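You operate a simulated robot arm through the tools that you are given. There is no shell and no other tool. Be economical: measure what you need, move in short steps, check, and stop when the job is done.

The job below is to be done with a simulated robot arm. You get a single attempt, and the scene is never put back.

Task
Set the two brown eggs to steam in the blue pot, lid on.
Fine: steamer basket in first; light the big burner on high once the lid is on. Keep clear of bare flame and boiling steam.
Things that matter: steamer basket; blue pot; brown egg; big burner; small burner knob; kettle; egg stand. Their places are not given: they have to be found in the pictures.

The check looks at the end state, three seconds after you hand in, the way a careful person would. Anything else that was tipped, shoved, dropped, spilled or broken makes it a failure. Lids that push on must go on centred and level and be pressed home; caps that screw on are set level and turned clockwise until they are tight.

Robot
A 7-joint arm with a two-finger parallel gripper, fixed in place. Base frame: the origin is at the foot of the arm, x ahead of it, y to its left, z up; the work surface is at about z = 77.5. Lengths are in cm, angles in degrees, forces in N, time in s.
With the tool pointing down near the work surface it reaches from about 38 to 90 cm from the base axis. Its first joint turns from -115.0 to 115.0 degrees. Payload 3.91 kg.
The TCP is the grasp point between the finger pads, 3 cm short of the fingertips. In the tool frame z runs along the fingers and y along their closing line. Largest opening 11 cm; finger width 2, thickness 1; the body of the gripper, 4.8 by 11.2 cm, starts 5.5 cm behind the TCP.
Orientation is told as [roll, pitch, yaw] about the base's x, y, z axes, in that order, counted from this pose: with the fingers straight down and closing along the base's y, the tool's x points along the base's -x, its y along +y and its z along -z.

Tools
- The arm moves only by the tool servo_tool. Its argument "steps" is a list of rows, each an object of numbers (a shift or turn left out is 0, a gripper value left out holds the last): "fingers": the finger opening in cm, from 0 to 11; "tx", "ty", "tz": the shift along the tool's x, y, z in cm; "rx", "ry", "rz": the turn, a rotation vector about the tool's x, y, z in degrees. In form: [{"fingers": .., "tx": .., "ty": .., "tz": .., "rx": .., "ry": .., "rz": ..}, ...]. A call has 1 to 20 rows; each row is the pose to reach, as a shift and turn from the pose commanded when the call began, along the tool's axes at that moment. A row lasts 0.2 s, in which the tool goes at most 5 cm and 8.6 degrees; a call with a longer step from one row to the next is refused whole, and so is a gripper value outside its range. Where a pose cannot be reached the arm comes as near as it can. A force on the tool above 70 N (or 10 N above the force at the start of the call, whichever is more), or a blocked arm, ends the call early, and 0.2 s more pass. The fingers move at their own pace (about 15.3 cm/s each) and stop on an object; they squeeze with about 31 N. The grip force told is the motor's: it shows also when the fingers shut on nothing. Time passes only in rows, and 0.2 s behind the last, so rows that repeat a pose let the fingers close. The reply holds the time, the measured pose of the TCP, the force on the tool along the base axes, the opening and the grip force, in the units named above and with some noise.
- Cameras (640 x 400 px; columns grow to the right, rows downward): "scene" is fixed at [39.97, 65.05, 154.16]; the picture's right is [-0.98, -0.18, 0.00], its down [-0.10, 0.55, -0.83] and it looks along [0.15, -0.82, -0.56] (base axes); focal length 269 px, centre (320, 200). "wrist" rides on the gripper at [-3.6, 0, -5.7] in the tool frame; the picture's right is [0.00, -1.00, 0.00], its down [0.97, 0.00, -0.24] and it looks along [0.24, 0.00, 0.97] (tool axes); focal length 218 px, centre (320, 200).
- grab_frame(camera): a new picture of that camera. The clock stands still meanwhile.
- slide_trunk(by): slides the trunk up (or, below 0, down) by that many cm; the arm rides with it, the base frame stays. It gives what a move gives, with no picture.
- point_at(camera, pixels): for up to 12 pixels [column, row] of the newest picture of that camera ("zoom" is the newest enlarged one), the place [x, y, z] in the base frame of the surface seen there, good to about 0.2 cm. The clock stands still meanwhile.
- zoom(camera, box): a new picture of the part [left, top, right, bottom] of that camera's present view, enlarged. The clock stands still meanwhile.
- job_done(): hands the job in; it is judged then, once.

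Work in short steps. Measure before you move; look again where a grasp or a placing could have gone wrong, and mend it. You have 80 turns and 34 pictures in all, those below and enlarged ones among them. Open the gripper and draw the arm clear of the work before you hand the job in, unless the task says otherwise; then end with one line.

The tools are called as name(argument=value, ...) on one line, values as JSON. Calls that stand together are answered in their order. servo_tool: Moves the arm, as the interface text tells. Its arguments: {"type":"object","properties":{"steps":{"type":"array"}},"required":["steps"]} The other tools are called the same way: slide_trunk (by) slides the trunk up or down; grab_frame (camera) takes a picture; point_at (camera, pixels) gives the place of the surface under pixels of a picture; zoom (camera, box) takes an enlarged picture of a part of a camera's view; job_done () hands the job in.

At the start:

```text
time: 0.0
ee_pos: [51.03, -10.41, 128.17]
orientation: [0.0, 0.2, 0.0]
force: [-0.5, 0.3, 0.1]
width: 11.0
grip_force: 0.1
trunk travel left (down, up): [-82.5, 16.5]
```

scene: 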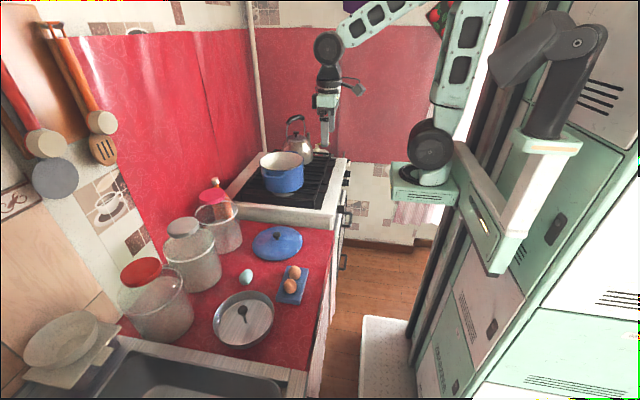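
wrist: 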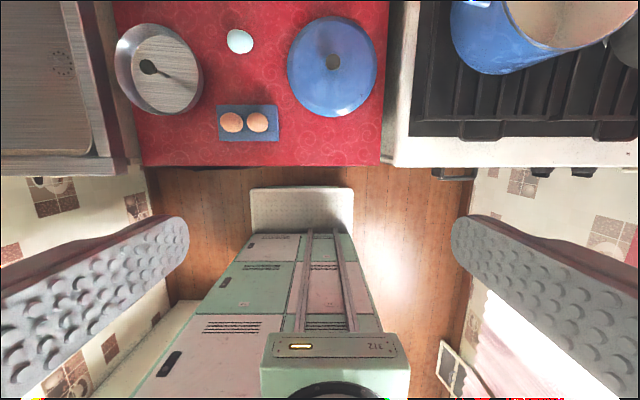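

The pictures show the basket (scene 243,320), eggs (290,280), lid (277,242), pot (282,170) and kettle (300,140). I zoom in on both areas to see the details.

zoom(camera="scene", box=[190, 220, 350, 360])

zoom(camera="scene", box=[220, 100, 380, 240])

```text
2.86 times, centred on (270, 290) of scene
```

zoom: 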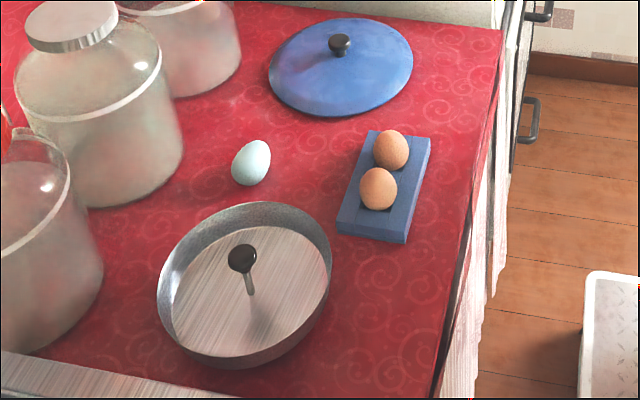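

```text
2.86 times, centred on (300, 170) of scene
```

zoom: 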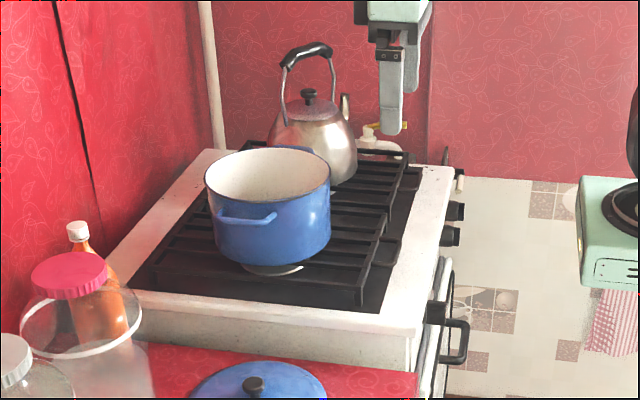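

The basket has a centre post with a black knob, and the eggs sit in a blue stand. I measure points in the scene view and in the stove zoom.

point_at(camera="zoom", pixels=[[206, 185], [329, 185], [265, 148], [268, 200], [268, 180], [245, 222], [272, 268], [310, 95], [456, 211], [452, 236], [370, 290], [307, 50]])

point_at(camera="scene", pixels=[[242, 311], [245, 322], [277, 236], [278, 249], [295, 271], [291, 286], [247, 274], [213, 323], [273, 310], [244, 292], [244, 347], [300, 292]])

point_at(camera="wrist", pixels=[[334, 62], [288, 65], [377, 65], [333, 17], [333, 117], [231, 122], [257, 122], [240, 41], [148, 66], [543, 173], [582, 173], [457, 172]])

```text
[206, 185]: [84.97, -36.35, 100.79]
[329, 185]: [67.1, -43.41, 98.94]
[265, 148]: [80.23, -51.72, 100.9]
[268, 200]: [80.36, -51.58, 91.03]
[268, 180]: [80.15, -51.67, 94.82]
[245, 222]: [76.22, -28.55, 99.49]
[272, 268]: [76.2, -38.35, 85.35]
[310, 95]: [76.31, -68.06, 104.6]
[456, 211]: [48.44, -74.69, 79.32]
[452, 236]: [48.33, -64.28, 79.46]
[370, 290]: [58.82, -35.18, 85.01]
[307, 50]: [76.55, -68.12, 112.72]
```

```text
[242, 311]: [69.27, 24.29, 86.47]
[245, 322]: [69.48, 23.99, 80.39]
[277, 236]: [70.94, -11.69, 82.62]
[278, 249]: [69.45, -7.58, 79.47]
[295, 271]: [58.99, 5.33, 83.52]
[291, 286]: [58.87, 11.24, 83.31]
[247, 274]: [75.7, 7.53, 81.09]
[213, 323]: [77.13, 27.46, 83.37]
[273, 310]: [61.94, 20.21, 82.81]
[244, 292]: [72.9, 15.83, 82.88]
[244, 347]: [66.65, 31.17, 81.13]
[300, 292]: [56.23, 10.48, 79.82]
```

```text
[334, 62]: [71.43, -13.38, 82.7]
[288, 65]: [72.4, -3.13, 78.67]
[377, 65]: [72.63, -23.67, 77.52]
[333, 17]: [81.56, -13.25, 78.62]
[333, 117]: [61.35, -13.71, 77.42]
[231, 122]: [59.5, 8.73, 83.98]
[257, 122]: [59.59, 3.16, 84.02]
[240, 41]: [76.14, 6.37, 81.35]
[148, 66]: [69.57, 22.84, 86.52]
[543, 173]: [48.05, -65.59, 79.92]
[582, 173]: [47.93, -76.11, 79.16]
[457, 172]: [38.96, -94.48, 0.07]
```

The knobs are on the stove front at about x=48, y=-65 and -75. The pot is centred near (76,-43) with its rim at about z=100.8. I move high over the stove to see the inside of the pot, the burners and the knobs.

servo_tool(steps=[{"tx": -2, "ty": -4.3}, {"tx": -4, "ty": -8.6}, {"tx": -6, "ty": -12.9}, {"tx": -8, "ty": -17.2}, {"tx": -10, "ty": -21.5}, {"tx": -12, "ty": -25.8}, {"tx": -14, "ty": -30.1}, {"tx": -16, "ty": -34.4}])

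grab_frame(camera="wrist")

```text
time: 1.8
ee_pos: [67.01, -44.86, 128.19]
orientation: [0.0, 0.0, 0.2]
force: [-0.3, 1.0, -0.3]
width: 11.01
grip_force: 0.1
trunk travel left (down, up): [-82.5, 16.5]
```

```text
29 pictures are left
```

wrist: 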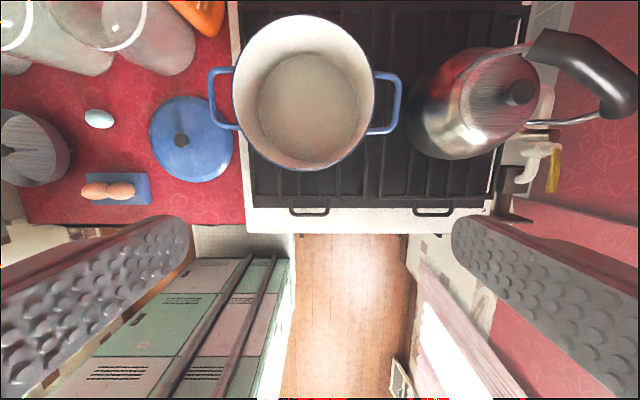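

Now I can see into the pot, which has handles at (222,98) and (386,100). I measure the rim, the floor, the handles and the kettle, and zoom in on the stovetop.

point_at(camera="wrist", pixels=[[236, 92], [373, 92], [304, 18], [303, 168], [306, 95], [275, 95], [306, 60], [212, 98], [397, 98], [518, 92], [604, 118], [553, 165]])

zoom(camera="wrist", box=[220, 0, 580, 225])

```text
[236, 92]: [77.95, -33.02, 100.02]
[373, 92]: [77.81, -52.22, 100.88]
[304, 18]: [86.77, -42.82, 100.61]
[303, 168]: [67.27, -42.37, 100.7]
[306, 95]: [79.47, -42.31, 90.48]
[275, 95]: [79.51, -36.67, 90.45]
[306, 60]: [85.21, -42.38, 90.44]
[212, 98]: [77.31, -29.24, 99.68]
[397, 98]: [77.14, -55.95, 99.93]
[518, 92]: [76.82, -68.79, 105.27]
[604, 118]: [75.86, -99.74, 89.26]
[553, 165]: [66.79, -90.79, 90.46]
```

```text
1.78 times, centred on (400, 112) of wrist
```

zoom: 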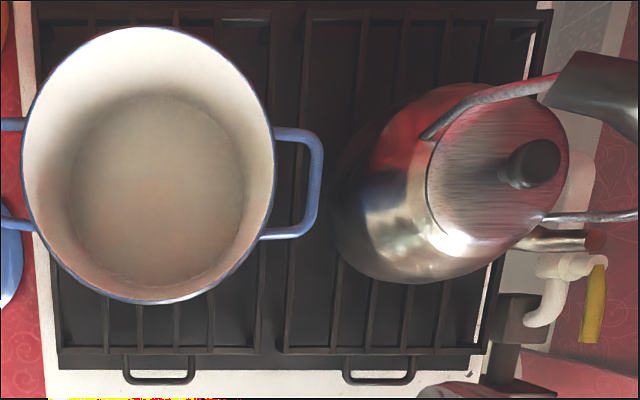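

The pot is centred at about (77,-42.6) with its rim at z≈100.7. I need to find which burner is big and how the knobs are labelled, so I zoom tightly on the stove in the scene view.

zoom(camera="scene", box=[265, 140, 365, 205])

```text
6.15 times, centred on (315, 172) of scene
```

zoom: 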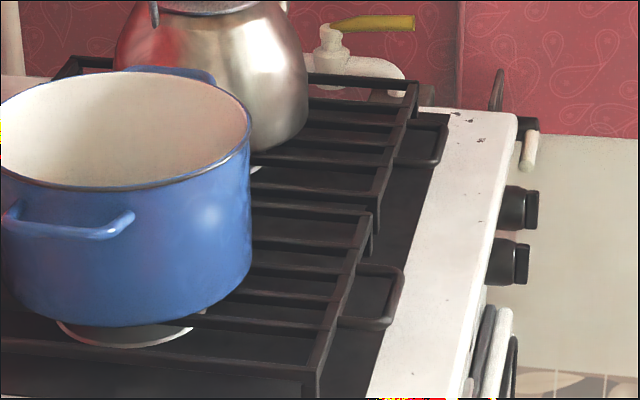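

A burner ring shows under the pot at about (60–192, 335), and part of another shows under the kettle at (255,168). I measure the ring edges and the knobs.

point_at(camera="zoom", pixels=[[60, 325], [125, 344], [190, 331], [125, 335], [203, 312], [255, 168], [258, 172], [532, 210], [522, 263], [505, 210], [495, 262], [528, 150]])

```text
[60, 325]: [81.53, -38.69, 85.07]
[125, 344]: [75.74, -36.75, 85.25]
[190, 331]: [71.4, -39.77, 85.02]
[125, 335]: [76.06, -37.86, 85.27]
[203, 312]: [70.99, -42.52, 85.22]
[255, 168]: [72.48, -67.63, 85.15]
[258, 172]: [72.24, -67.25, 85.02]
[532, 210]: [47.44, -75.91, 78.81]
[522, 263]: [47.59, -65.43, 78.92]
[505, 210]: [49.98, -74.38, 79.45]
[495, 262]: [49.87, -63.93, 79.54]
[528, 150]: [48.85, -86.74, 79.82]
```

The pot's burner has a radius of about 5.8 against about 4.2 for the kettle's, so the pot is already on the big burner. Next I go over the basket, at about (69.5,23.6), and look down.

servo_tool(steps=[{"ty": 4.8, "fingers": 6}, {"ty": 9.6}, {"ty": 14.4}, {"ty": 19.2}, {"ty": 24}, {"ty": 28.8}, {"ty": 33.6}, {"ty": 38.4}, {"ty": 43.2}, {"ty": 48}, {"ty": 52.8}, {"ty": 57.6}, {"ty": 62.4}, {"ty": 67.2, "tx": -0.5}, {"ty": 68.4, "tx": -0.5, "tz": 4.5}, {"ty": 68.4, "tx": -0.5, "tz": 9}, {"ty": 68.4, "tx": -0.5, "tz": 13.5}, {"ty": 68.4, "tx": -0.5, "tz": 18}, {"ty": 68.4, "tx": -0.5, "tz": 22.5}, {"ty": 68.4, "tx": -0.5, "tz": 26}])

grab_frame(camera="wrist")

```text
time: 6.0
ee_pos: [67.72, 23.42, 101.96]
orientation: [-0.1, 0.0, 0.1]
force: [-0.3, -0.7, 1.1]
width: 6.0
grip_force: 0.0
trunk travel left (down, up): [-82.5, 16.5]
```

```text
26 pictures are left
```

wrist: 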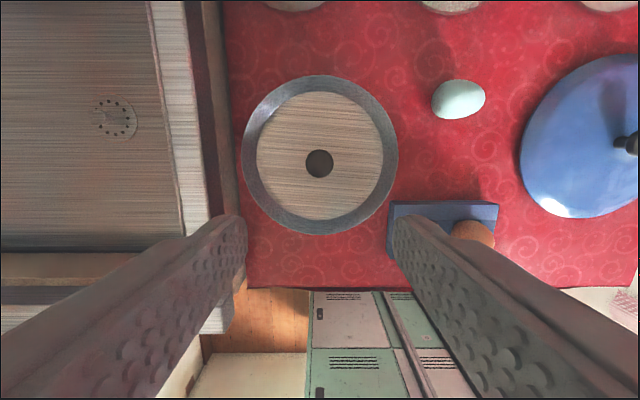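

The basket is centred at pixel (320,155) with its knob at (319,163). I measure the knob, the rim and the floor, plus the eggs and lid while they are in view.

point_at(camera="wrist", pixels=[[319, 163], [308, 163], [331, 163], [319, 151], [319, 175], [244, 155], [397, 155], [320, 77], [320, 233], [290, 140], [390, 225], [496, 212]])

```text
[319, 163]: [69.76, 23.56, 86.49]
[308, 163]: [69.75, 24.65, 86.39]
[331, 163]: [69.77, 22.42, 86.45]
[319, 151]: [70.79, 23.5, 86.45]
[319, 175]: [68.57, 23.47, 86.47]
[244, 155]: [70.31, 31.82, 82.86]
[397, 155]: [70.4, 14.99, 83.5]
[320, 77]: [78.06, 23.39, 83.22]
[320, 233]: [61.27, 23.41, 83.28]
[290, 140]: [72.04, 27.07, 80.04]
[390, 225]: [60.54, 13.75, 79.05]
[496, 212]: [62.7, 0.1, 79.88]
```

The basket centre is (69.7,23.5), the outer radius is 8.4, and the knob top is at z 86.5. I descend over the knob and close.

servo_tool(steps=[{"tx": -2, "tz": 3}, {"tx": -2, "tz": 7}, {"tx": -2, "tz": 11}, {"tx": -2, "tz": 14}, {"tx": -2, "tz": 16.7}, {"tx": -2, "tz": 16.7}, {"tx": -2, "tz": 16.7, "fingers": 0}, {"tx": -2, "tz": 16.7, "fingers": 0}, {"tx": -2, "tz": 16.7, "fingers": 0}])

```text
time: 8.0
ee_pos: [69.56, 23.68, 85.43]
orientation: [-0.1, 0.0, -0.1]
force: [1.2, -0.1, -1.0]
width: 2.68
grip_force: 31.1
trunk travel left (down, up): [-82.5, 16.5]
```

The knob is held at a width of 2.68. I lift slowly at first, then up to about z 115.

servo_tool(steps=[{"tz": -1}, {"tz": -3}, {"tz": -6}, {"tz": -10}, {"tz": -14}, {"tz": -18}, {"tz": -22}, {"tz": -26}, {"tz": -29}, {"tz": -30}, {"tz": -30}])

grab_frame(camera="wrist")

```text
time: 10.4
ee_pos: [69.59, 23.74, 115.36]
orientation: [0.0, 0.0, 0.0]
force: [-0.1, 0.0, -2.6]
width: 2.68
grip_force: 30.9
trunk travel left (down, up): [-82.5, 16.5]
```

```text
25 pictures are left
```

wrist: 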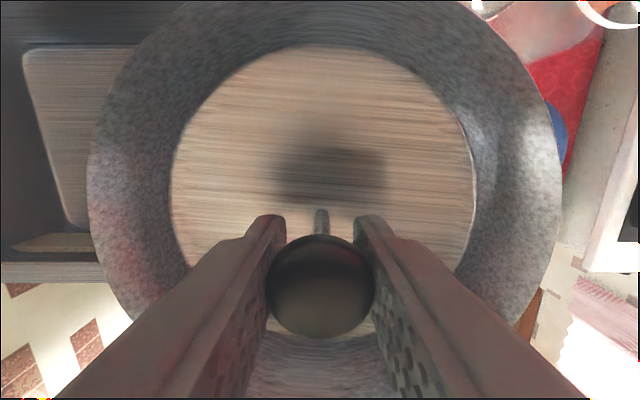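

The basket hangs level. I carry it over to the pot centre (77.0,-42.6), keeping z at 115.

servo_tool(steps=[{"ty": -2}, {"ty": -5, "tx": -0.5}, {"ty": -9, "tx": -1}, {"ty": -13, "tx": -1.5}, {"ty": -17, "tx": -2}, {"ty": -21, "tx": -2.5}, {"ty": -25, "tx": -3}, {"ty": -29, "tx": -3.5}, {"ty": -33, "tx": -4}, {"ty": -37, "tx": -4.4}, {"ty": -41, "tx": -4.8}, {"ty": -45, "tx": -5.2}, {"ty": -49, "tx": -5.6}, {"ty": -53, "tx": -6}, {"ty": -57, "tx": -6.4}, {"ty": -60.5, "tx": -6.8}, {"ty": -63.5, "tx": -7.1}, {"ty": -65.5, "tx": -7.3}, {"ty": -66.3, "tx": -7.3}, {"ty": -66.3, "tx": -7.3}])

zoom(camera="scene", box=[220, 90, 380, 190])

grab_frame(camera="wrist")

```text
time: 14.6
ee_pos: [76.97, -42.71, 115.4]
orientation: [0.0, 0.0, 0.1]
force: [0.7, 0.2, -2.8]
width: 2.67
grip_force: 31.3
trunk travel left (down, up): [-82.5, 16.5]
```

```text
4.00 times, centred on (300, 140) of scene
```

zoom: 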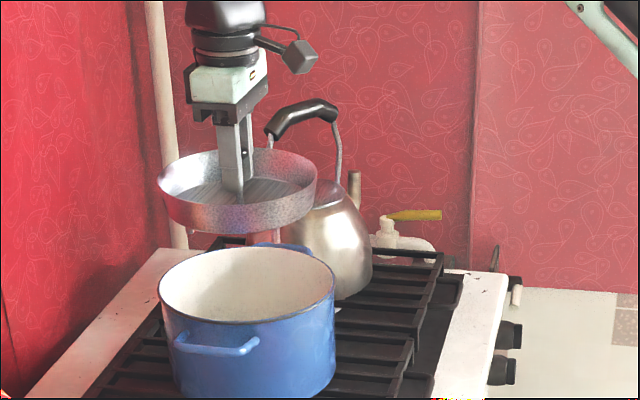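

```text
23 pictures are left
```

wrist: 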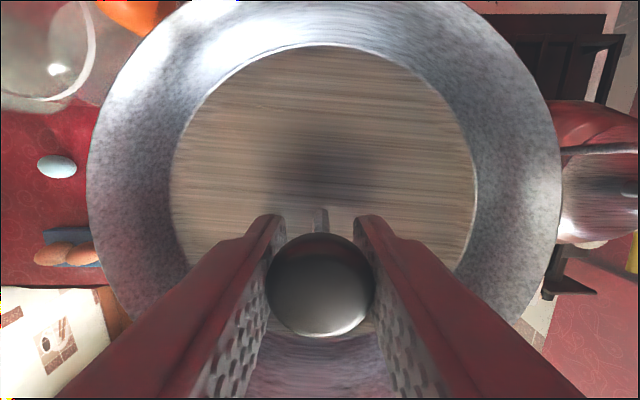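

The basket hangs over the pot. Before lowering it, I check that the basket is level and centred.

point_at(camera="wrist", pixels=[[90, 170], [559, 170], [140, 40], [510, 40], [172, 170], [472, 170], [322, 47], [97, 230], [553, 230]])

```text
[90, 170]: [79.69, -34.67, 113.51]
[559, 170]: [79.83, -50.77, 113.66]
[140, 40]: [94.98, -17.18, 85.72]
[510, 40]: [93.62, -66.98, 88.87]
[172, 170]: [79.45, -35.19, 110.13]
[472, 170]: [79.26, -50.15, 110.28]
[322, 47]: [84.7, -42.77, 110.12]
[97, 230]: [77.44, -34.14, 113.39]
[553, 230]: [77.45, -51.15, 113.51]
```

The basket is level and centred at about (77.1,-42.65). I lower it into the pot in stages.

servo_tool(steps=[{"tz": 2}, {"tz": 4}, {"tz": 6}, {"tz": 8}, {"tz": 10}, {"tz": 12}, {"tz": 14}, {"tz": 15.5}, {"tz": 16.5}])

```text
time: 16.6
ee_pos: [76.92, -42.59, 98.91]
orientation: [0.0, 0.0, 0.0]
force: [-0.4, -0.7, -2.1]
width: 2.68
grip_force: 30.7
trunk travel left (down, up): [-82.5, 16.5]
```

The force is unchanged and the basket bottom is at about 91. I continue in small steps and watch for contact.

servo_tool(steps=[{"tz": 0.3}, {"tz": 0.6}, {"tz": 0.8}, {"tz": 0.8}])

```text
time: 17.6
ee_pos: [76.86, -42.62, 97.93]
orientation: [0.0, 0.0, 0.0]
force: [-0.5, -0.7, -2.1]
width: 2.68
grip_force: 31.1
trunk travel left (down, up): [-82.5, 16.5]
```

There is still no contact at TCP 97.9, so I go further.

servo_tool(steps=[{"tz": 0.4}, {"tz": 0.8}, {"tz": 1.1}, {"tz": 1.1}])

```text
time: 18.6
ee_pos: [76.79, -42.71, 97.27]
orientation: [0.0, -0.3, 0.0]
force: [1.0, -4.5, 12.2]
width: 2.68
grip_force: 31.2
trunk travel left (down, up): [-82.5, 16.5]
```

Contact comes at TCP ≈97.3, so the basket seems to rest in the pot with its knob top at about 98.4, below the rim. I ease off, open slightly, rise straight up and look.

servo_tool(steps=[{"tz": -0.4}, {"tz": -0.4}, {"tz": -0.4, "fingers": 5}, {"tz": -0.4, "fingers": 5}, {"tz": -3}, {"tz": -7}, {"tz": -11}, {"tz": -15}, {"tz": -18}])

grab_frame(camera="wrist")

```text
time: 20.6
ee_pos: [76.93, -42.59, 114.91]
orientation: [0.0, -0.1, 0.0]
force: [0.7, 0.1, 0.6]
width: 4.99
grip_force: 0.1
trunk travel left (down, up): [-82.5, 16.5]
```

```text
22 pictures are left
```

wrist: 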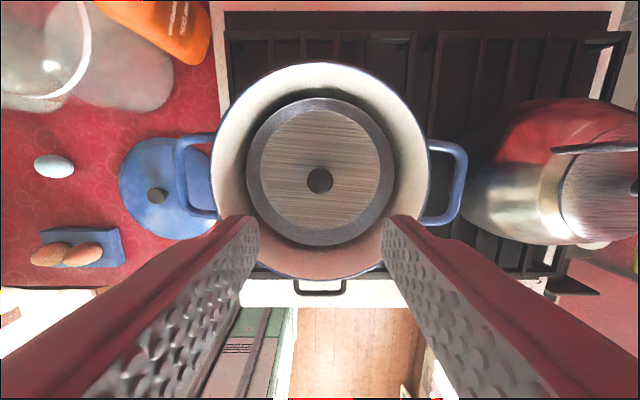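

The basket sits inside the pot. I check its level and depth, and the pot rim.

point_at(camera="wrist", pixels=[[249, 170], [391, 170], [320, 100], [319, 241], [319, 181], [275, 170], [362, 170], [320, 130], [214, 170], [427, 170], [320, 65], [430, 40]])

```text
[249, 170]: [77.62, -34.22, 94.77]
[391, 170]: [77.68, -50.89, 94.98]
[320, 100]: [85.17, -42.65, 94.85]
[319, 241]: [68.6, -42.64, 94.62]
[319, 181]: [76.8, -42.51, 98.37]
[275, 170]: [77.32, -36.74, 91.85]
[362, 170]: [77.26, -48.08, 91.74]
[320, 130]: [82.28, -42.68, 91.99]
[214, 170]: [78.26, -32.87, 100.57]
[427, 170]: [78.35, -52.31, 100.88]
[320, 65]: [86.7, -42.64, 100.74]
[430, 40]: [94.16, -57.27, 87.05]
```

The basket is level: rim 94.8, floor 91.9, knob 98.4, centred at (76.9,-42.6). Next I move above the eggs while turning the gripper 90° so that it closes along x.

servo_tool(steps=[{"tx": 1.4, "ty": 4.0, "rz": 7.5, "fingers": 7}, {"tx": 2.8, "ty": 8, "rz": 15}, {"tx": 4.3, "ty": 12.1, "rz": 22.5}, {"tx": 5.8, "ty": 16.2, "rz": 30}, {"tx": 7.2, "ty": 20.2, "rz": 37.5}, {"tx": 8.7, "ty": 24.3, "rz": 45}, {"tx": 10.1, "ty": 28.3, "rz": 52.5}, {"tx": 11.6, "ty": 32.4, "rz": 60}, {"tx": 13, "ty": 36.4, "rz": 67.5}, {"tx": 14.5, "ty": 40.5, "rz": 75}, {"tx": 16, "ty": 44.5, "rz": 82.5}, {"tx": 17.4, "ty": 48.5, "rz": 90}, {"tx": 17.4, "ty": 48.5, "rz": 90, "tz": 4}, {"tx": 17.4, "ty": 48.5, "rz": 90, "tz": 8}, {"tx": 17.4, "ty": 48.5, "rz": 90, "tz": 12}, {"tx": 17.4, "ty": 48.5, "rz": 90, "tz": 14}])

grab_frame(camera="wrist")

```text
time: 24.0
ee_pos: [59.39, 6.03, 101.04]
orientation: [0.1, 0.1, -90.0]
force: [0.8, 0.1, 0.4]
width: 7.0
grip_force: 0.1
trunk travel left (down, up): [-82.5, 16.5]
```

```text
21 pictures are left
```

wrist: 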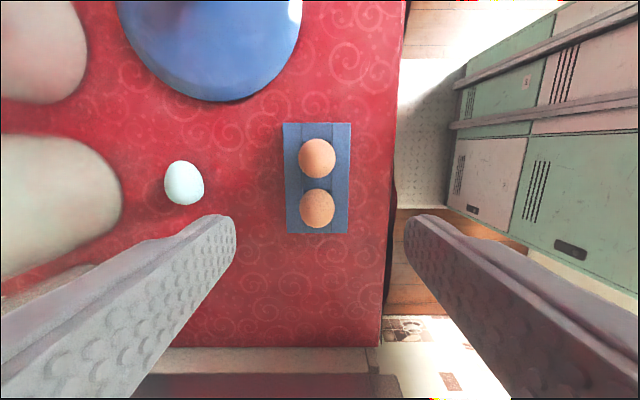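

The eggs are at (317,158) and (317,209), standing in the stand. I measure them and the stand.

point_at(camera="wrist", pixels=[[317, 157], [300, 158], [334, 158], [317, 141], [317, 175], [317, 209], [301, 209], [333, 209], [317, 225], [290, 185], [341, 185], [317, 184]])

```text
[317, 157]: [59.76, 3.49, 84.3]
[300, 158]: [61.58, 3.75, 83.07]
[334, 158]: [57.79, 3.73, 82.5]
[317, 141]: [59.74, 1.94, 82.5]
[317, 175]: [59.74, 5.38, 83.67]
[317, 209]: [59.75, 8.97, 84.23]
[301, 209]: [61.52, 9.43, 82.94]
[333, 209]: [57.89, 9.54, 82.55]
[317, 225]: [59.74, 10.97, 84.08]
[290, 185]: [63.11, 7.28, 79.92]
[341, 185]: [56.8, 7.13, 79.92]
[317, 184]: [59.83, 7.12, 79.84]
```

The eggs are about 4.2 wide, at y≈3.6 and 9.2, with the stand top at 79.9. I descend on the far-left egg (y 9.2) with the tips just above the stand, and close gently.

servo_tool(steps=[{"tx": 3.2, "ty": 0.35, "tz": 3}, {"tx": 3.2, "ty": 0.35, "tz": 7}, {"tx": 3.2, "ty": 0.35, "tz": 11}, {"tx": 3.2, "ty": 0.35, "tz": 14}, {"tx": 3.2, "ty": 0.35, "tz": 16}, {"tx": 3.2, "ty": 0.35, "tz": 17.6}, {"tx": 3.2, "ty": 0.35, "tz": 17.6, "fingers": 5}, {"tx": 3.2, "ty": 0.35, "tz": 17.6, "fingers": 4.4}, {"tx": 3.2, "ty": 0.35, "tz": 17.6, "fingers": 4.0}, {"tx": 3.2, "ty": 0.35, "tz": 17.6, "fingers": 3.8}, {"tx": 3.2, "ty": 0.35, "tz": 17.6, "fingers": 3.8}])

grab_frame(camera="wrist")

```text
time: 26.4
ee_pos: [59.69, 9.16, 83.54]
orientation: [0.0, 0.0, -90.0]
force: [1.3, -0.5, -0.8]
width: 4.19
grip_force: 11.8
trunk travel left (down, up): [-82.5, 16.5]
```

```text
20 pictures are left
```

wrist: 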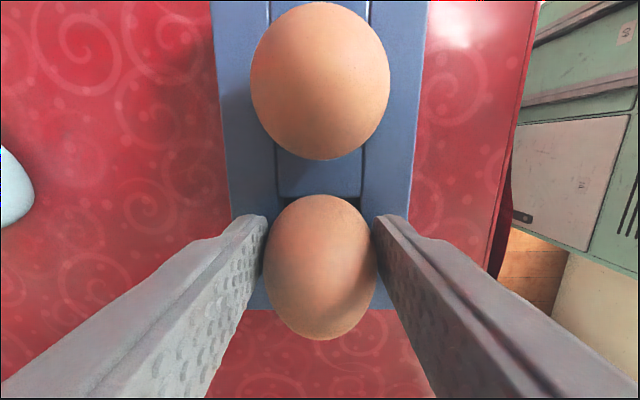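

The egg is held gently (4.19 wide, about 12 N). It lies on its side with its bottom about 3.5 below the TCP. I lift it and start towards the pot.

servo_tool(steps=[{"tz": -0.6, "fingers": 3.6}, {"tz": -2}, {"tz": -4.5}, {"tz": -8}, {"tz": -12}, {"tz": -16}, {"tz": -20}, {"tz": -23.5}, {"tz": -25.5}, {"tz": -26}, {"tz": -26}])

grab_frame(camera="wrist")

```text
time: 28.8
ee_pos: [59.79, 9.02, 109.35]
orientation: [0.1, 0.0, -89.9]
force: [-0.3, 0.4, -0.3]
width: 4.19
grip_force: 12.2
trunk travel left (down, up): [-82.5, 16.5]
```

```text
19 pictures are left
```

wrist: 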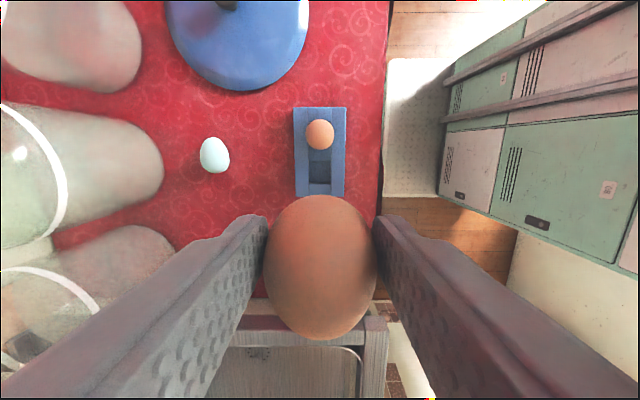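

The egg is secure. I carry it over the +y half of the basket (76.9,-38.5) and then check its bottom height in the scene view.

servo_tool(steps=[{"tx": -1.5, "ty": 0.5}, {"tx": -4.5, "ty": 1.6}, {"tx": -8.5, "ty": 3}, {"tx": -12.5, "ty": 4.5}, {"tx": -16.5, "ty": 5.9}, {"tx": -20.5, "ty": 7.4}, {"tx": -24.5, "ty": 8.8}, {"tx": -28.5, "ty": 10.2}, {"tx": -32.5, "ty": 11.7}, {"tx": -36.5, "ty": 13.1}, {"tx": -40.5, "ty": 14.5}, {"tx": -44, "ty": 15.8}, {"tx": -46.5, "ty": 16.7}, {"tx": -47.6, "ty": 17.1}, {"tx": -47.6, "ty": 17.1}])

zoom(camera="scene", box=[240, 110, 340, 175])

```text
time: 32.0
ee_pos: [76.83, -38.53, 109.4]
orientation: [-0.1, 0.0, -90.0]
force: [-0.2, 0.2, -1.0]
width: 4.18
grip_force: 11.4
trunk travel left (down, up): [-82.5, 16.5]
```

```text
6.15 times, centred on (290, 142) of scene
```

zoom: 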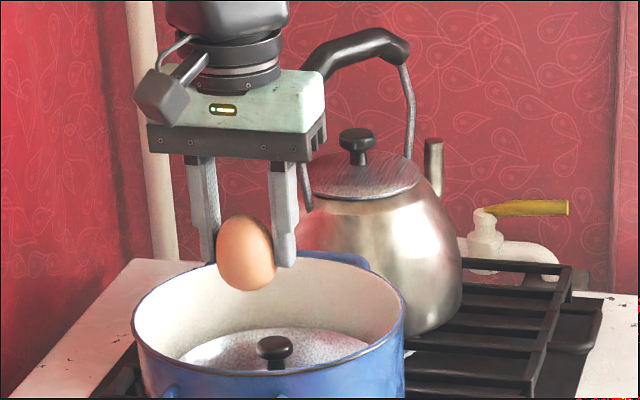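

The egg is upright and extends about 1 cm below the fingertips. I measure its bottom.

point_at(camera="zoom", pixels=[[247, 286], [246, 275], [245, 253], [243, 218], [283, 262], [208, 258], [276, 342]])

```text
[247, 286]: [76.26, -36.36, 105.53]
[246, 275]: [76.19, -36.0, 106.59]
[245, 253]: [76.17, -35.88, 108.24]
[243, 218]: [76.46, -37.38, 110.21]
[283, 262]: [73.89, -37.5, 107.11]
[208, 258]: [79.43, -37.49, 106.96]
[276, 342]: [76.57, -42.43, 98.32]
```

The egg bottom is about 4.4 below the TCP, so contact is expected near TCP 96.3. I lower to 97 first.

servo_tool(steps=[{"tz": 2}, {"tz": 4.5}, {"tz": 7}, {"tz": 9}, {"tz": 11}, {"tz": 12}, {"tz": 12.4}, {"tz": 12.4}])

grab_frame(camera="wrist")

```text
time: 33.8
ee_pos: [76.83, -38.57, 97.03]
orientation: [0.0, 0.1, -89.9]
force: [0.3, -0.3, -0.7]
width: 4.2
grip_force: 12.3
trunk travel left (down, up): [-82.5, 16.5]
```

```text
17 pictures are left
```

wrist: 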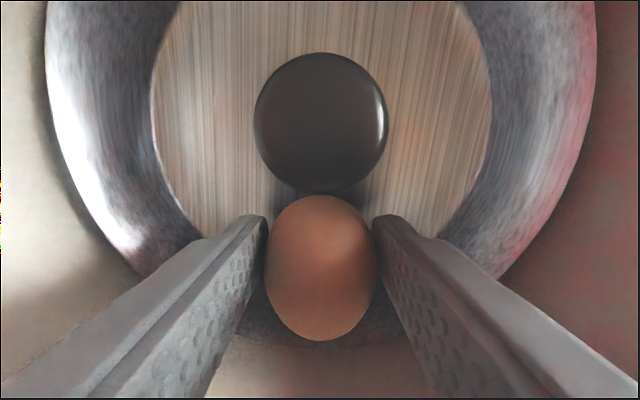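

No contact yet. I make small downward steps and watch the force.

servo_tool(steps=[{"tz": 0.25}, {"tz": 0.5}, {"tz": 0.7}, {"tz": 0.7}])

```text
time: 34.8
ee_pos: [76.91, -38.58, 96.53]
orientation: [0.2, 0.0, -89.9]
force: [1.6, 1.4, 10.7]
width: 4.18
grip_force: 11.8
trunk travel left (down, up): [-82.5, 16.5]
```

Contact at TCP 96.5 with 10 N. I ease off a little, open gradually, rise and look.

servo_tool(steps=[{"tz": -0.5}, {"tz": -0.5}, {"tz": -0.5, "fingers": 4.3}, {"tz": -0.5, "fingers": 4.6}, {"tz": -0.5, "fingers": 5}, {"tz": -0.5, "fingers": 5.6}, {"tz": -0.5, "fingers": 6.2}, {"tz": -2}, {"tz": -5}, {"tz": -9}, {"tz": -13}, {"tz": -17}])

grab_frame(camera="wrist")

```text
time: 37.4
ee_pos: [77.06, -38.49, 113.39]
orientation: [-0.1, 0.0, -90.0]
force: [0.4, 0.0, 0.5]
width: 6.2
grip_force: 0.1
trunk travel left (down, up): [-82.5, 16.5]
```

```text
16 pictures are left
```

wrist: 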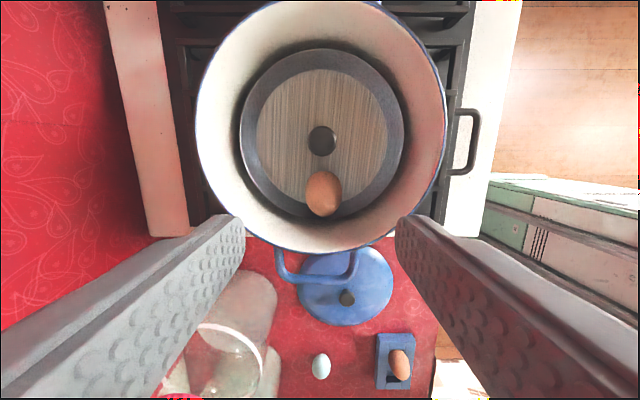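

The egg rests in the basket. I check the second egg's place in this picture, at (399,362).

point_at(camera="wrist", pixels=[[399, 362], [323, 193], [323, 175], [323, 213]])

servo_tool(steps=[{"tx": 2, "ty": -0.8, "fingers": 7}, {"tx": 6, "ty": -2.5}, {"tx": 10, "ty": -4.2}, {"tx": 14, "ty": -5.9}, {"tx": 18, "ty": -7.5}, {"tx": 22, "ty": -9.2}, {"tx": 26, "ty": -10.9}, {"tx": 30, "ty": -12.5}, {"tx": 34, "ty": -14.2}, {"tx": 38, "ty": -15.9}, {"tx": 42.1, "ty": -17.35}, {"tx": 42.1, "ty": -17.35, "tz": 4.5}, {"tx": 42.1, "ty": -17.35, "tz": 9}, {"tx": 42.1, "ty": -17.35, "tz": 13.5}, {"tx": 42.1, "ty": -17.35, "tz": 17}])

grab_frame(camera="wrist")

```text
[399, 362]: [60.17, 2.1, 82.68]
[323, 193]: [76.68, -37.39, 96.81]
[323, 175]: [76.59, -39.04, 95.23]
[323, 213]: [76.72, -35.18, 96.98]
```

```text
time: 40.6
ee_pos: [59.49, 3.33, 96.42]
orientation: [0.1, 0.0, -90.0]
force: [-0.5, -0.2, -0.2]
width: 7.01
grip_force: 0.1
trunk travel left (down, up): [-82.5, 16.5]
```

```text
15 pictures are left
```

wrist: 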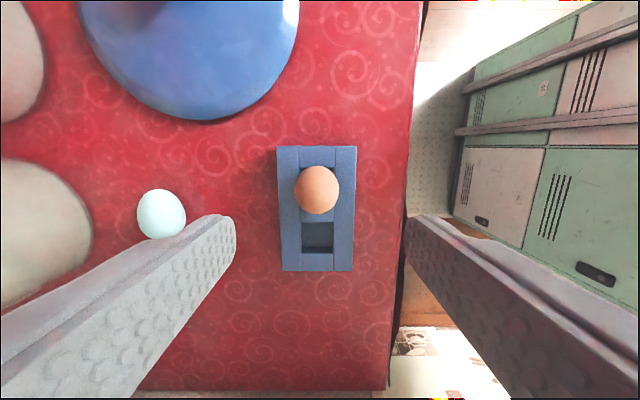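

The egg is at about (59.75,3.75). I descend to TCP 83.5 and close gently, then begin lifting.

servo_tool(steps=[{"tx": 0.4, "ty": 0.25, "tz": 3}, {"tx": 0.4, "ty": 0.25, "tz": 7}, {"tx": 0.4, "ty": 0.25, "tz": 10}, {"tx": 0.4, "ty": 0.25, "tz": 12}, {"tx": 0.4, "ty": 0.25, "tz": 12.95}, {"tx": 0.4, "ty": 0.25, "tz": 12.95, "fingers": 5}, {"tx": 0.4, "ty": 0.25, "tz": 12.95, "fingers": 4.4}, {"tx": 0.4, "ty": 0.25, "tz": 12.95, "fingers": 4}, {"tx": 0.4, "ty": 0.25, "tz": 12.95, "fingers": 3.6}, {"tx": 0.4, "ty": 0.25, "tz": 12.95, "fingers": 3.6}])

```text
time: 42.8
ee_pos: [59.69, 3.93, 83.4]
orientation: [0.0, -0.1, -90.0]
force: [1.8, 0.5, 0.8]
width: 4.21
grip_force: 12.0
trunk travel left (down, up): [-82.5, 16.5]
```

The egg is held at 4.21, 12 N. I lift.

servo_tool(steps=[{"tz": -0.6}, {"tz": -2}, {"tz": -4.5}, {"tz": -8}, {"tz": -12}, {"tz": -16}, {"tz": -20}, {"tz": -23.5}, {"tz": -25.5}, {"tz": -26}, {"tz": -26}])

```text
time: 45.2
ee_pos: [59.79, 4.11, 109.28]
orientation: [0.0, 0.0, -90.1]
force: [0.0, -0.4, -1.5]
width: 4.19
grip_force: 12.0
trunk travel left (down, up): [-82.5, 16.5]
```

The egg stays held. I carry it over the -y half of the basket (76.9,-46.9) and lower to TCP 97.5.

servo_tool(steps=[{"tx": -1.5, "ty": 0.5}, {"tx": -4.5, "ty": 1.5}, {"tx": -8.5, "ty": 2.8}, {"tx": -12.5, "ty": 4.2}, {"tx": -16.5, "ty": 5.5}, {"tx": -20.5, "ty": 6.9}, {"tx": -24.5, "ty": 8.2}, {"tx": -28.5, "ty": 9.6}, {"tx": -32.5, "ty": 10.9}, {"tx": -36.5, "ty": 12.2}, {"tx": -40.5, "ty": 13.6}, {"tx": -44.5, "ty": 14.9}, {"tx": -48, "ty": 16.1}, {"tx": -50.3, "ty": 16.9}, {"tx": -51, "ty": 17.1}, {"tx": -51, "ty": 17.1, "tz": 2.5}, {"tx": -51, "ty": 17.1, "tz": 5.5}, {"tx": -51, "ty": 17.1, "tz": 8.5}, {"tx": -51, "ty": 17.1, "tz": 10.8}, {"tx": -51, "ty": 17.1, "tz": 11.8}])

grab_frame(camera="wrist")

```text
time: 49.4
ee_pos: [76.82, -47.08, 97.54]
orientation: [-0.1, -0.1, -90.1]
force: [0.8, -0.8, -0.1]
width: 4.19
grip_force: 12.1
trunk travel left (down, up): [-82.5, 16.5]
```

```text
14 pictures are left
```

wrist: 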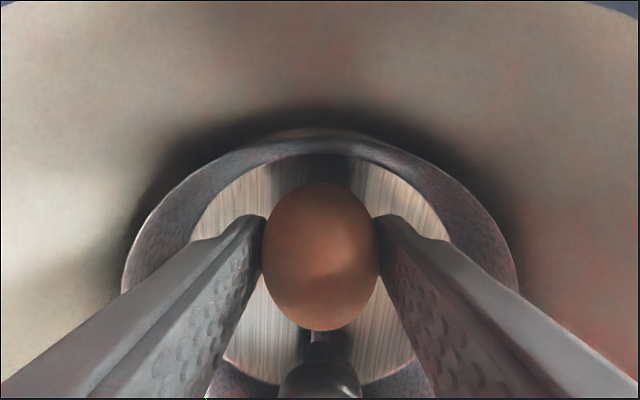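

The egg is over free basket floor and clear of the post. I lower it in small steps until it touches.

servo_tool(steps=[{"tz": 0.4}, {"tz": 0.7}, {"tz": 0.95}, {"tz": 1.1}, {"tz": 1.1}])

```text
time: 50.6
ee_pos: [76.93, -47.16, 96.62]
orientation: [0.0, 0.0, -90.0]
force: [-0.2, -0.6, -0.1]
width: 4.18
grip_force: 12.0
trunk travel left (down, up): [-82.5, 16.5]
```

There is still no contact, so I go a little further.

servo_tool(steps=[{"tz": 0.2}, {"tz": 0.4}, {"tz": 0.5}, {"tz": 0.5}])

```text
time: 51.6
ee_pos: [76.89, -47.16, 96.01]
orientation: [0.0, -0.1, -90.0]
force: [0.6, -0.5, 9.1]
width: 4.22
grip_force: 12.0
trunk travel left (down, up): [-82.5, 16.5]
```

Contact at 9 N. I ease off, open gradually and rise.

servo_tool(steps=[{"tz": -0.2}, {"tz": -0.2}, {"tz": -0.2, "fingers": 4.3}, {"tz": -0.2, "fingers": 4.6}, {"tz": -0.2, "fingers": 5}, {"tz": -0.2, "fingers": 5.6}, {"tz": -0.2, "fingers": 6.2}, {"tz": -2}, {"tz": -5}, {"tz": -9}, {"tz": -13}, {"tz": -17}, {"tz": -20}])

grab_frame(camera="wrist")

```text
time: 54.4
ee_pos: [76.93, -46.99, 116.01]
orientation: [-0.1, 0.0, -90.0]
force: [0.0, 0.5, -0.3]
width: 6.19
grip_force: 0.0
trunk travel left (down, up): [-82.5, 16.5]
```

```text
13 pictures are left
```

wrist: 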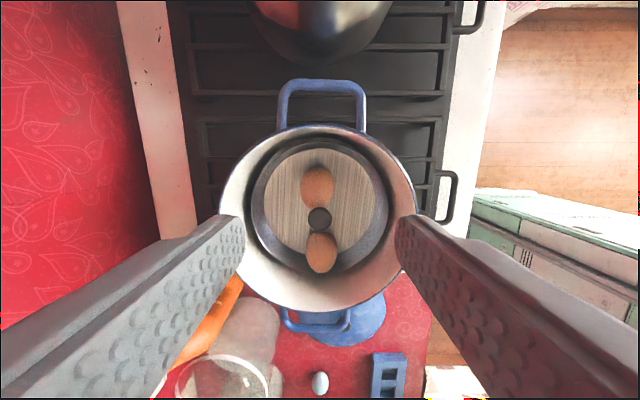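

Both eggs are in the basket. I re-measure the pot rim in case it shifted, and then go for the lid.

point_at(camera="wrist", pixels=[[320, 129], [320, 309], [225, 190], [407, 190], [230, 273], [407, 273], [320, 83], [317, 183], [321, 250], [319, 219], [350, 335]])

servo_tool(steps=[{"tx": 3.5, "ty": -0.6}, {"tx": 7, "ty": -1.2}, {"tx": 10.5, "ty": -1.8, "rz": -8}, {"tx": 14, "ty": -2.5, "rz": -16}, {"tx": 17.5, "ty": -3.2, "rz": -24}, {"tx": 21, "ty": -4, "rz": -32}, {"tx": 24.5, "ty": -4.8, "rz": -40}, {"tx": 28, "ty": -5.6, "rz": -48}, {"tx": 31, "ty": -6.4, "rz": -56}, {"tx": 33.5, "ty": -7, "rz": -64}, {"tx": 33.5, "ty": -7, "rz": -72, "tz": 3}, {"tx": 33.5, "ty": -7, "rz": -80, "tz": 6.5}, {"tx": 33.5, "ty": -7, "rz": -88, "tz": 10}, {"tx": 33.5, "ty": -7, "rz": -90, "tz": 13}, {"tx": 33.5, "ty": -7, "rz": -90, "tz": 16}])

grab_frame(camera="wrist")

```text
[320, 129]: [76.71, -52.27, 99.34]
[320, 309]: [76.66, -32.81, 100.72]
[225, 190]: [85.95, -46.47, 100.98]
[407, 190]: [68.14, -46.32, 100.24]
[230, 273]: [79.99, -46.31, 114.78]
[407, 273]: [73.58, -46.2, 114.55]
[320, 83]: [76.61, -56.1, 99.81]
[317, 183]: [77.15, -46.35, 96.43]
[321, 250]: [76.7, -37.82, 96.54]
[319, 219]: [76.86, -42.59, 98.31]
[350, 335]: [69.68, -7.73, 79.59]
```

```text
time: 57.6
ee_pos: [69.98, -13.58, 99.79]
orientation: [-0.1, -0.1, 0.1]
force: [0.0, -0.5, 0.6]
width: 6.2
grip_force: 0.1
trunk travel left (down, up): [-82.5, 16.5]
```

```text
12 pictures are left
```

wrist: 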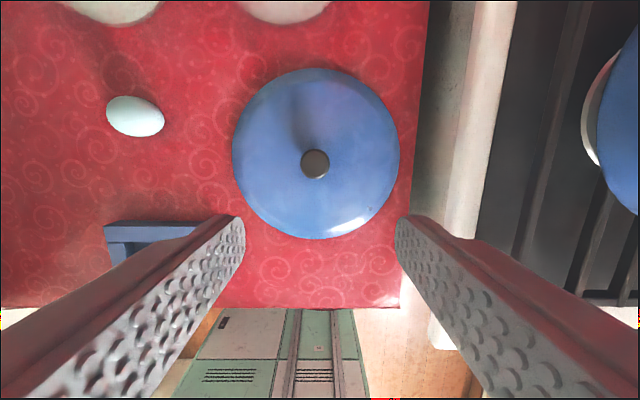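

The pot hasn't moved (centre 77.0,-42.55). I measure the lid, with its knob at (315,164).

point_at(camera="wrist", pixels=[[315, 164], [303, 164], [327, 164], [315, 152], [315, 176], [236, 153], [397, 153], [316, 71], [316, 236], [340, 164], [316, 195]])

```text
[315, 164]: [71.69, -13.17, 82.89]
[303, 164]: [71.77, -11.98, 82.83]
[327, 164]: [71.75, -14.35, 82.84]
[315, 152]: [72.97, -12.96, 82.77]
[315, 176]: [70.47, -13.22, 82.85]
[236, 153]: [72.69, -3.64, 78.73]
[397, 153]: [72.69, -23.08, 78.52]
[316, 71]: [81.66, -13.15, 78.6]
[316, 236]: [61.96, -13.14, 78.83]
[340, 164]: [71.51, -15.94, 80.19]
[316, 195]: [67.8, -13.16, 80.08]
```

The lid centre is (71.75,-13.2) with the knob top at 82.85 and the lid surface around it at about 80.3. I descend with the tips just above the surface and grip the knob.

servo_tool(steps=[{"tx": -1.75, "ty": 0.4, "tz": 3, "fingers": 5}, {"tx": -1.75, "ty": 0.4, "tz": 7}, {"tx": -1.75, "ty": 0.4, "tz": 11}, {"tx": -1.75, "ty": 0.4, "tz": 14}, {"tx": -1.75, "ty": 0.4, "tz": 15.5}, {"tx": -1.75, "ty": 0.4, "tz": 16.1}, {"tx": -1.75, "ty": 0.4, "tz": 16.1}, {"tx": -1.75, "ty": 0.4, "tz": 16.1, "fingers": 0}, {"tx": -1.75, "ty": 0.4, "tz": 16.1, "fingers": 0}, {"tx": -1.75, "ty": 0.4, "tz": 16.1, "fingers": 0}])

```text
time: 59.8
ee_pos: [71.55, -13.27, 83.85]
orientation: [0.0, 0.0, 0.0]
force: [0.3, 0.0, 0.3]
width: 3.08
grip_force: 31.4
trunk travel left (down, up): [-82.5, 16.5]
```

The knob is gripped at 3.08. I lift gently.

servo_tool(steps=[{"tz": -0.5}, {"tz": -1.5}, {"tz": -3.5}, {"tz": -6.5}, {"tz": -10}, {"tz": -14}, {"tz": -18}, {"tz": -22}, {"tz": -25.5}, {"tz": -28}, {"tz": -29}, {"tz": -29}])

grab_frame(camera="wrist")

```text
time: 62.4
ee_pos: [71.45, -13.01, 112.84]
orientation: [0.0, 0.0, 0.0]
force: [-0.2, -0.2, -1.5]
width: 3.09
grip_force: 30.7
trunk travel left (down, up): [-82.5, 16.5]
```

```text
11 pictures are left
```

wrist: 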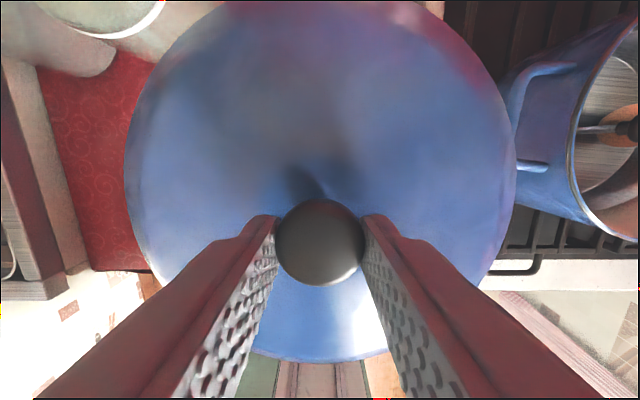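

The lid is up. I check its level and its centre relative to the gripper.

point_at(camera="wrist", pixels=[[128, 150], [513, 150], [320, 357], [232, 353], [408, 349], [205, 20], [440, 20], [320, 243]])

```text
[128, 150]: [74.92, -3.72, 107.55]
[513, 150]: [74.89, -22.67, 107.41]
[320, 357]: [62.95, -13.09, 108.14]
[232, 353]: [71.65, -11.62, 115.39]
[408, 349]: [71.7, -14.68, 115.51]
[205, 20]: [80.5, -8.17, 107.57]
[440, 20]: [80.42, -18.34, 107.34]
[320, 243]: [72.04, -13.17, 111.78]
```

The lid is level, with its centre at (71.75,-13.2). I carry it to the pot centre (+5.25, -29.35).

servo_tool(steps=[{"ty": -1.5, "tx": -0.3}, {"ty": -4.5, "tx": -0.8}, {"ty": -8, "tx": -1.4}, {"ty": -11.5, "tx": -2}, {"ty": -15, "tx": -2.7}, {"ty": -18.5, "tx": -3.3}, {"ty": -22, "tx": -3.9}, {"ty": -25, "tx": -4.5}, {"ty": -27.5, "tx": -4.9}, {"ty": -29, "tx": -5.2}, {"ty": -29.35, "tx": -5.25}, {"ty": -29.35, "tx": -5.25}, {"ty": -29.35, "tx": -5.25}])

zoom(camera="scene", box=[230, 120, 340, 195])

grab_frame(camera="wrist")

```text
time: 65.2
ee_pos: [76.89, -42.38, 112.8]
orientation: [0.0, 0.0, 0.0]
force: [0.4, -0.3, -0.9]
width: 3.1
grip_force: 30.6
trunk travel left (down, up): [-82.5, 16.5]
```

```text
5.33 times, centred on (285, 158) of scene
```

zoom: 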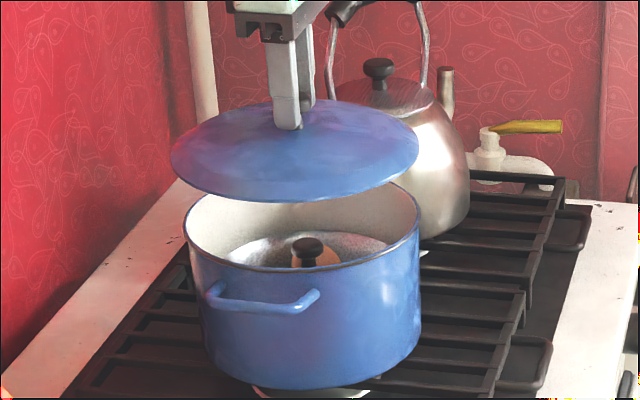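

```text
9 pictures are left
```

wrist: 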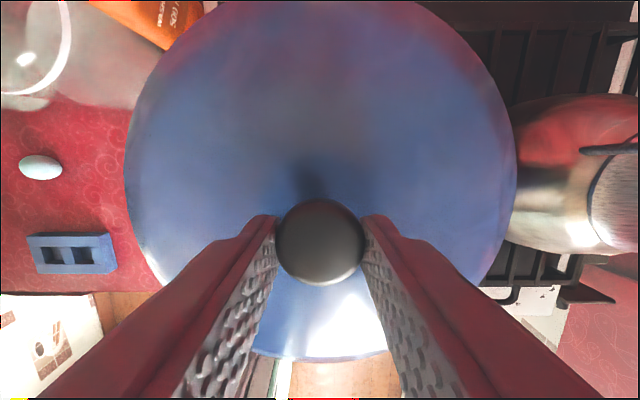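

point_at(camera="wrist", pixels=[[128, 150], [513, 150], [320, 355], [205, 20], [440, 20], [320, 243]])

point_at(camera="zoom", pixels=[[187, 235], [418, 232], [300, 267], [172, 160], [417, 150], [300, 200]])

```text
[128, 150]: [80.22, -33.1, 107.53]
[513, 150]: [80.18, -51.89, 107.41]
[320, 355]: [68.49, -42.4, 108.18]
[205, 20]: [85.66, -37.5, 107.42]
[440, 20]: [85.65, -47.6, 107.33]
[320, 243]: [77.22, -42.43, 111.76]
```

```text
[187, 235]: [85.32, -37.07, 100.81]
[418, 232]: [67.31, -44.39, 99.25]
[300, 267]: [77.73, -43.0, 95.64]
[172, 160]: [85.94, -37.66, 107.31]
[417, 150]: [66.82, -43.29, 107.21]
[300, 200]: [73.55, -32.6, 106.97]
```

The lid is centred over the pot to within 0.1–0.2, and its edge is about 6.3 above the rim. I lower it, with the last part in small steps.

servo_tool(steps=[{"tz": 1.5}, {"tz": 3}, {"tz": 4.3}, {"tz": 5}, {"tz": 5.4}, {"tz": 5.4}])

```text
time: 66.6
ee_pos: [76.96, -42.32, 107.44]
orientation: [0.0, 0.0, 0.0]
force: [-0.2, -1.5, -1.7]
width: 3.05
grip_force: 31.1
trunk travel left (down, up): [-82.5, 16.5]
```

No contact yet. I continue in small steps until the lid seats.

servo_tool(steps=[{"tz": 0.3}, {"tz": 0.6}, {"tz": 0.9}, {"tz": 0.9}])

```text
time: 67.6
ee_pos: [76.88, -42.54, 106.69]
orientation: [-0.1, -0.2, 0.0]
force: [-1.5, 0.5, 17.4]
width: 3.09
grip_force: 31.5
trunk travel left (down, up): [-82.5, 16.5]
```

It seats at TCP 106.7 with 17 N, matching the expected rim height. I ease off, release, rise and check.

servo_tool(steps=[{"tz": -0.1}, {"tz": -0.1}, {"tz": -0.1, "fingers": 3.6}, {"tz": -0.1, "fingers": 4.4}, {"tz": -0.1, "fingers": 5}, {"tz": -2}, {"tz": -5}, {"tz": -9}, {"tz": -13}, {"tz": -16}])

zoom(camera="scene", box=[220, 120, 360, 210])

```text
time: 69.8
ee_pos: [76.74, -42.63, 122.55]
orientation: [0.0, 0.1, 0.0]
force: [-0.8, -0.5, 0.1]
width: 4.99
grip_force: 0.1
trunk travel left (down, up): [-82.5, 16.5]
```

```text
4.44 times, centred on (290, 165) of scene
```

zoom: 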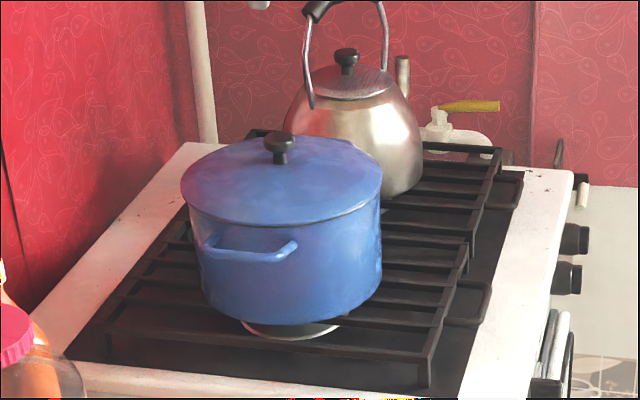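

The lid looks properly seated. I check its level.

point_at(camera="zoom", pixels=[[184, 188], [379, 185], [290, 222], [280, 137], [279, 140], [577, 238], [568, 278], [582, 190]])

```text
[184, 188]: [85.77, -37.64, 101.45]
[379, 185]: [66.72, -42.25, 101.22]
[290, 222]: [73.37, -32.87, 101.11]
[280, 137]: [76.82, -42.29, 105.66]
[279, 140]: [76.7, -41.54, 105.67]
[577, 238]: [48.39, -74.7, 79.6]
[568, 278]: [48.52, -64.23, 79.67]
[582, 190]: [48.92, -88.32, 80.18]
```

The lid is level (edge 101.1–101.4 all round). Next are the knobs on the stove front: I draw back in -x at height, turning the tool to point along +x.

servo_tool(steps=[{"tx": 3, "ty": -1}, {"tx": 6.5, "ty": -2.5, "ry": -7}, {"tx": 10, "ty": -4, "ry": -14}, {"tx": 13.5, "ty": -5.5, "ry": -21}, {"tx": 17, "ty": -7, "ry": -28}, {"tx": 20.5, "ty": -9, "ry": -35}, {"tx": 24, "ty": -11, "ry": -42}, {"tx": 27.5, "ty": -13, "ry": -49}, {"tx": 31, "ty": -15, "ry": -56}, {"tx": 34.5, "ty": -17, "ry": -63}, {"tx": 38, "ty": -19, "ry": -70}, {"tx": 40, "ty": -21, "ry": -77}, {"tx": 41.5, "ty": -22.4, "ry": -84}, {"tx": 41.5, "ty": -22.4, "ry": -90}, {"tx": 41.5, "ty": -22.4, "ry": -90}])

```text
time: 73.0
ee_pos: [35.33, -64.85, 122.5]
orientation: [-153.8, -89.9, 153.6]
force: [0.7, 0.1, -0.4]
width: 5.0
grip_force: 0.1
trunk travel left (down, up): [-82.5, 16.5]
```

The pose is reached and the tool points along +x. I descend in front of the stove to about z 88 and look at the knobs.

servo_tool(steps=[{"tx": 4}, {"tx": 8}, {"tx": 12}, {"tx": 16}, {"tx": 20}, {"tx": 24}, {"tx": 28}, {"tx": 31}, {"tx": 34}, {"tx": 34}])

grab_frame(camera="wrist")

```text
time: 75.2
ee_pos: [37.62, -64.51, 89.27]
orientation: [-53.1, -89.0, 55.9]
force: [-0.4, 0.3, -0.3]
width: 5.01
grip_force: 0.0
trunk travel left (down, up): [-82.5, 16.5]
```

```text
7 pictures are left
```

wrist: 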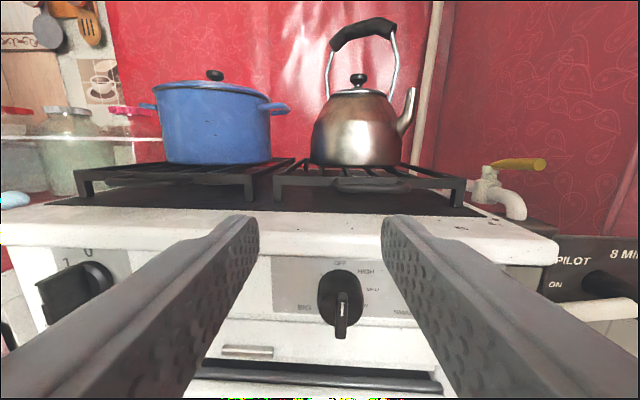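

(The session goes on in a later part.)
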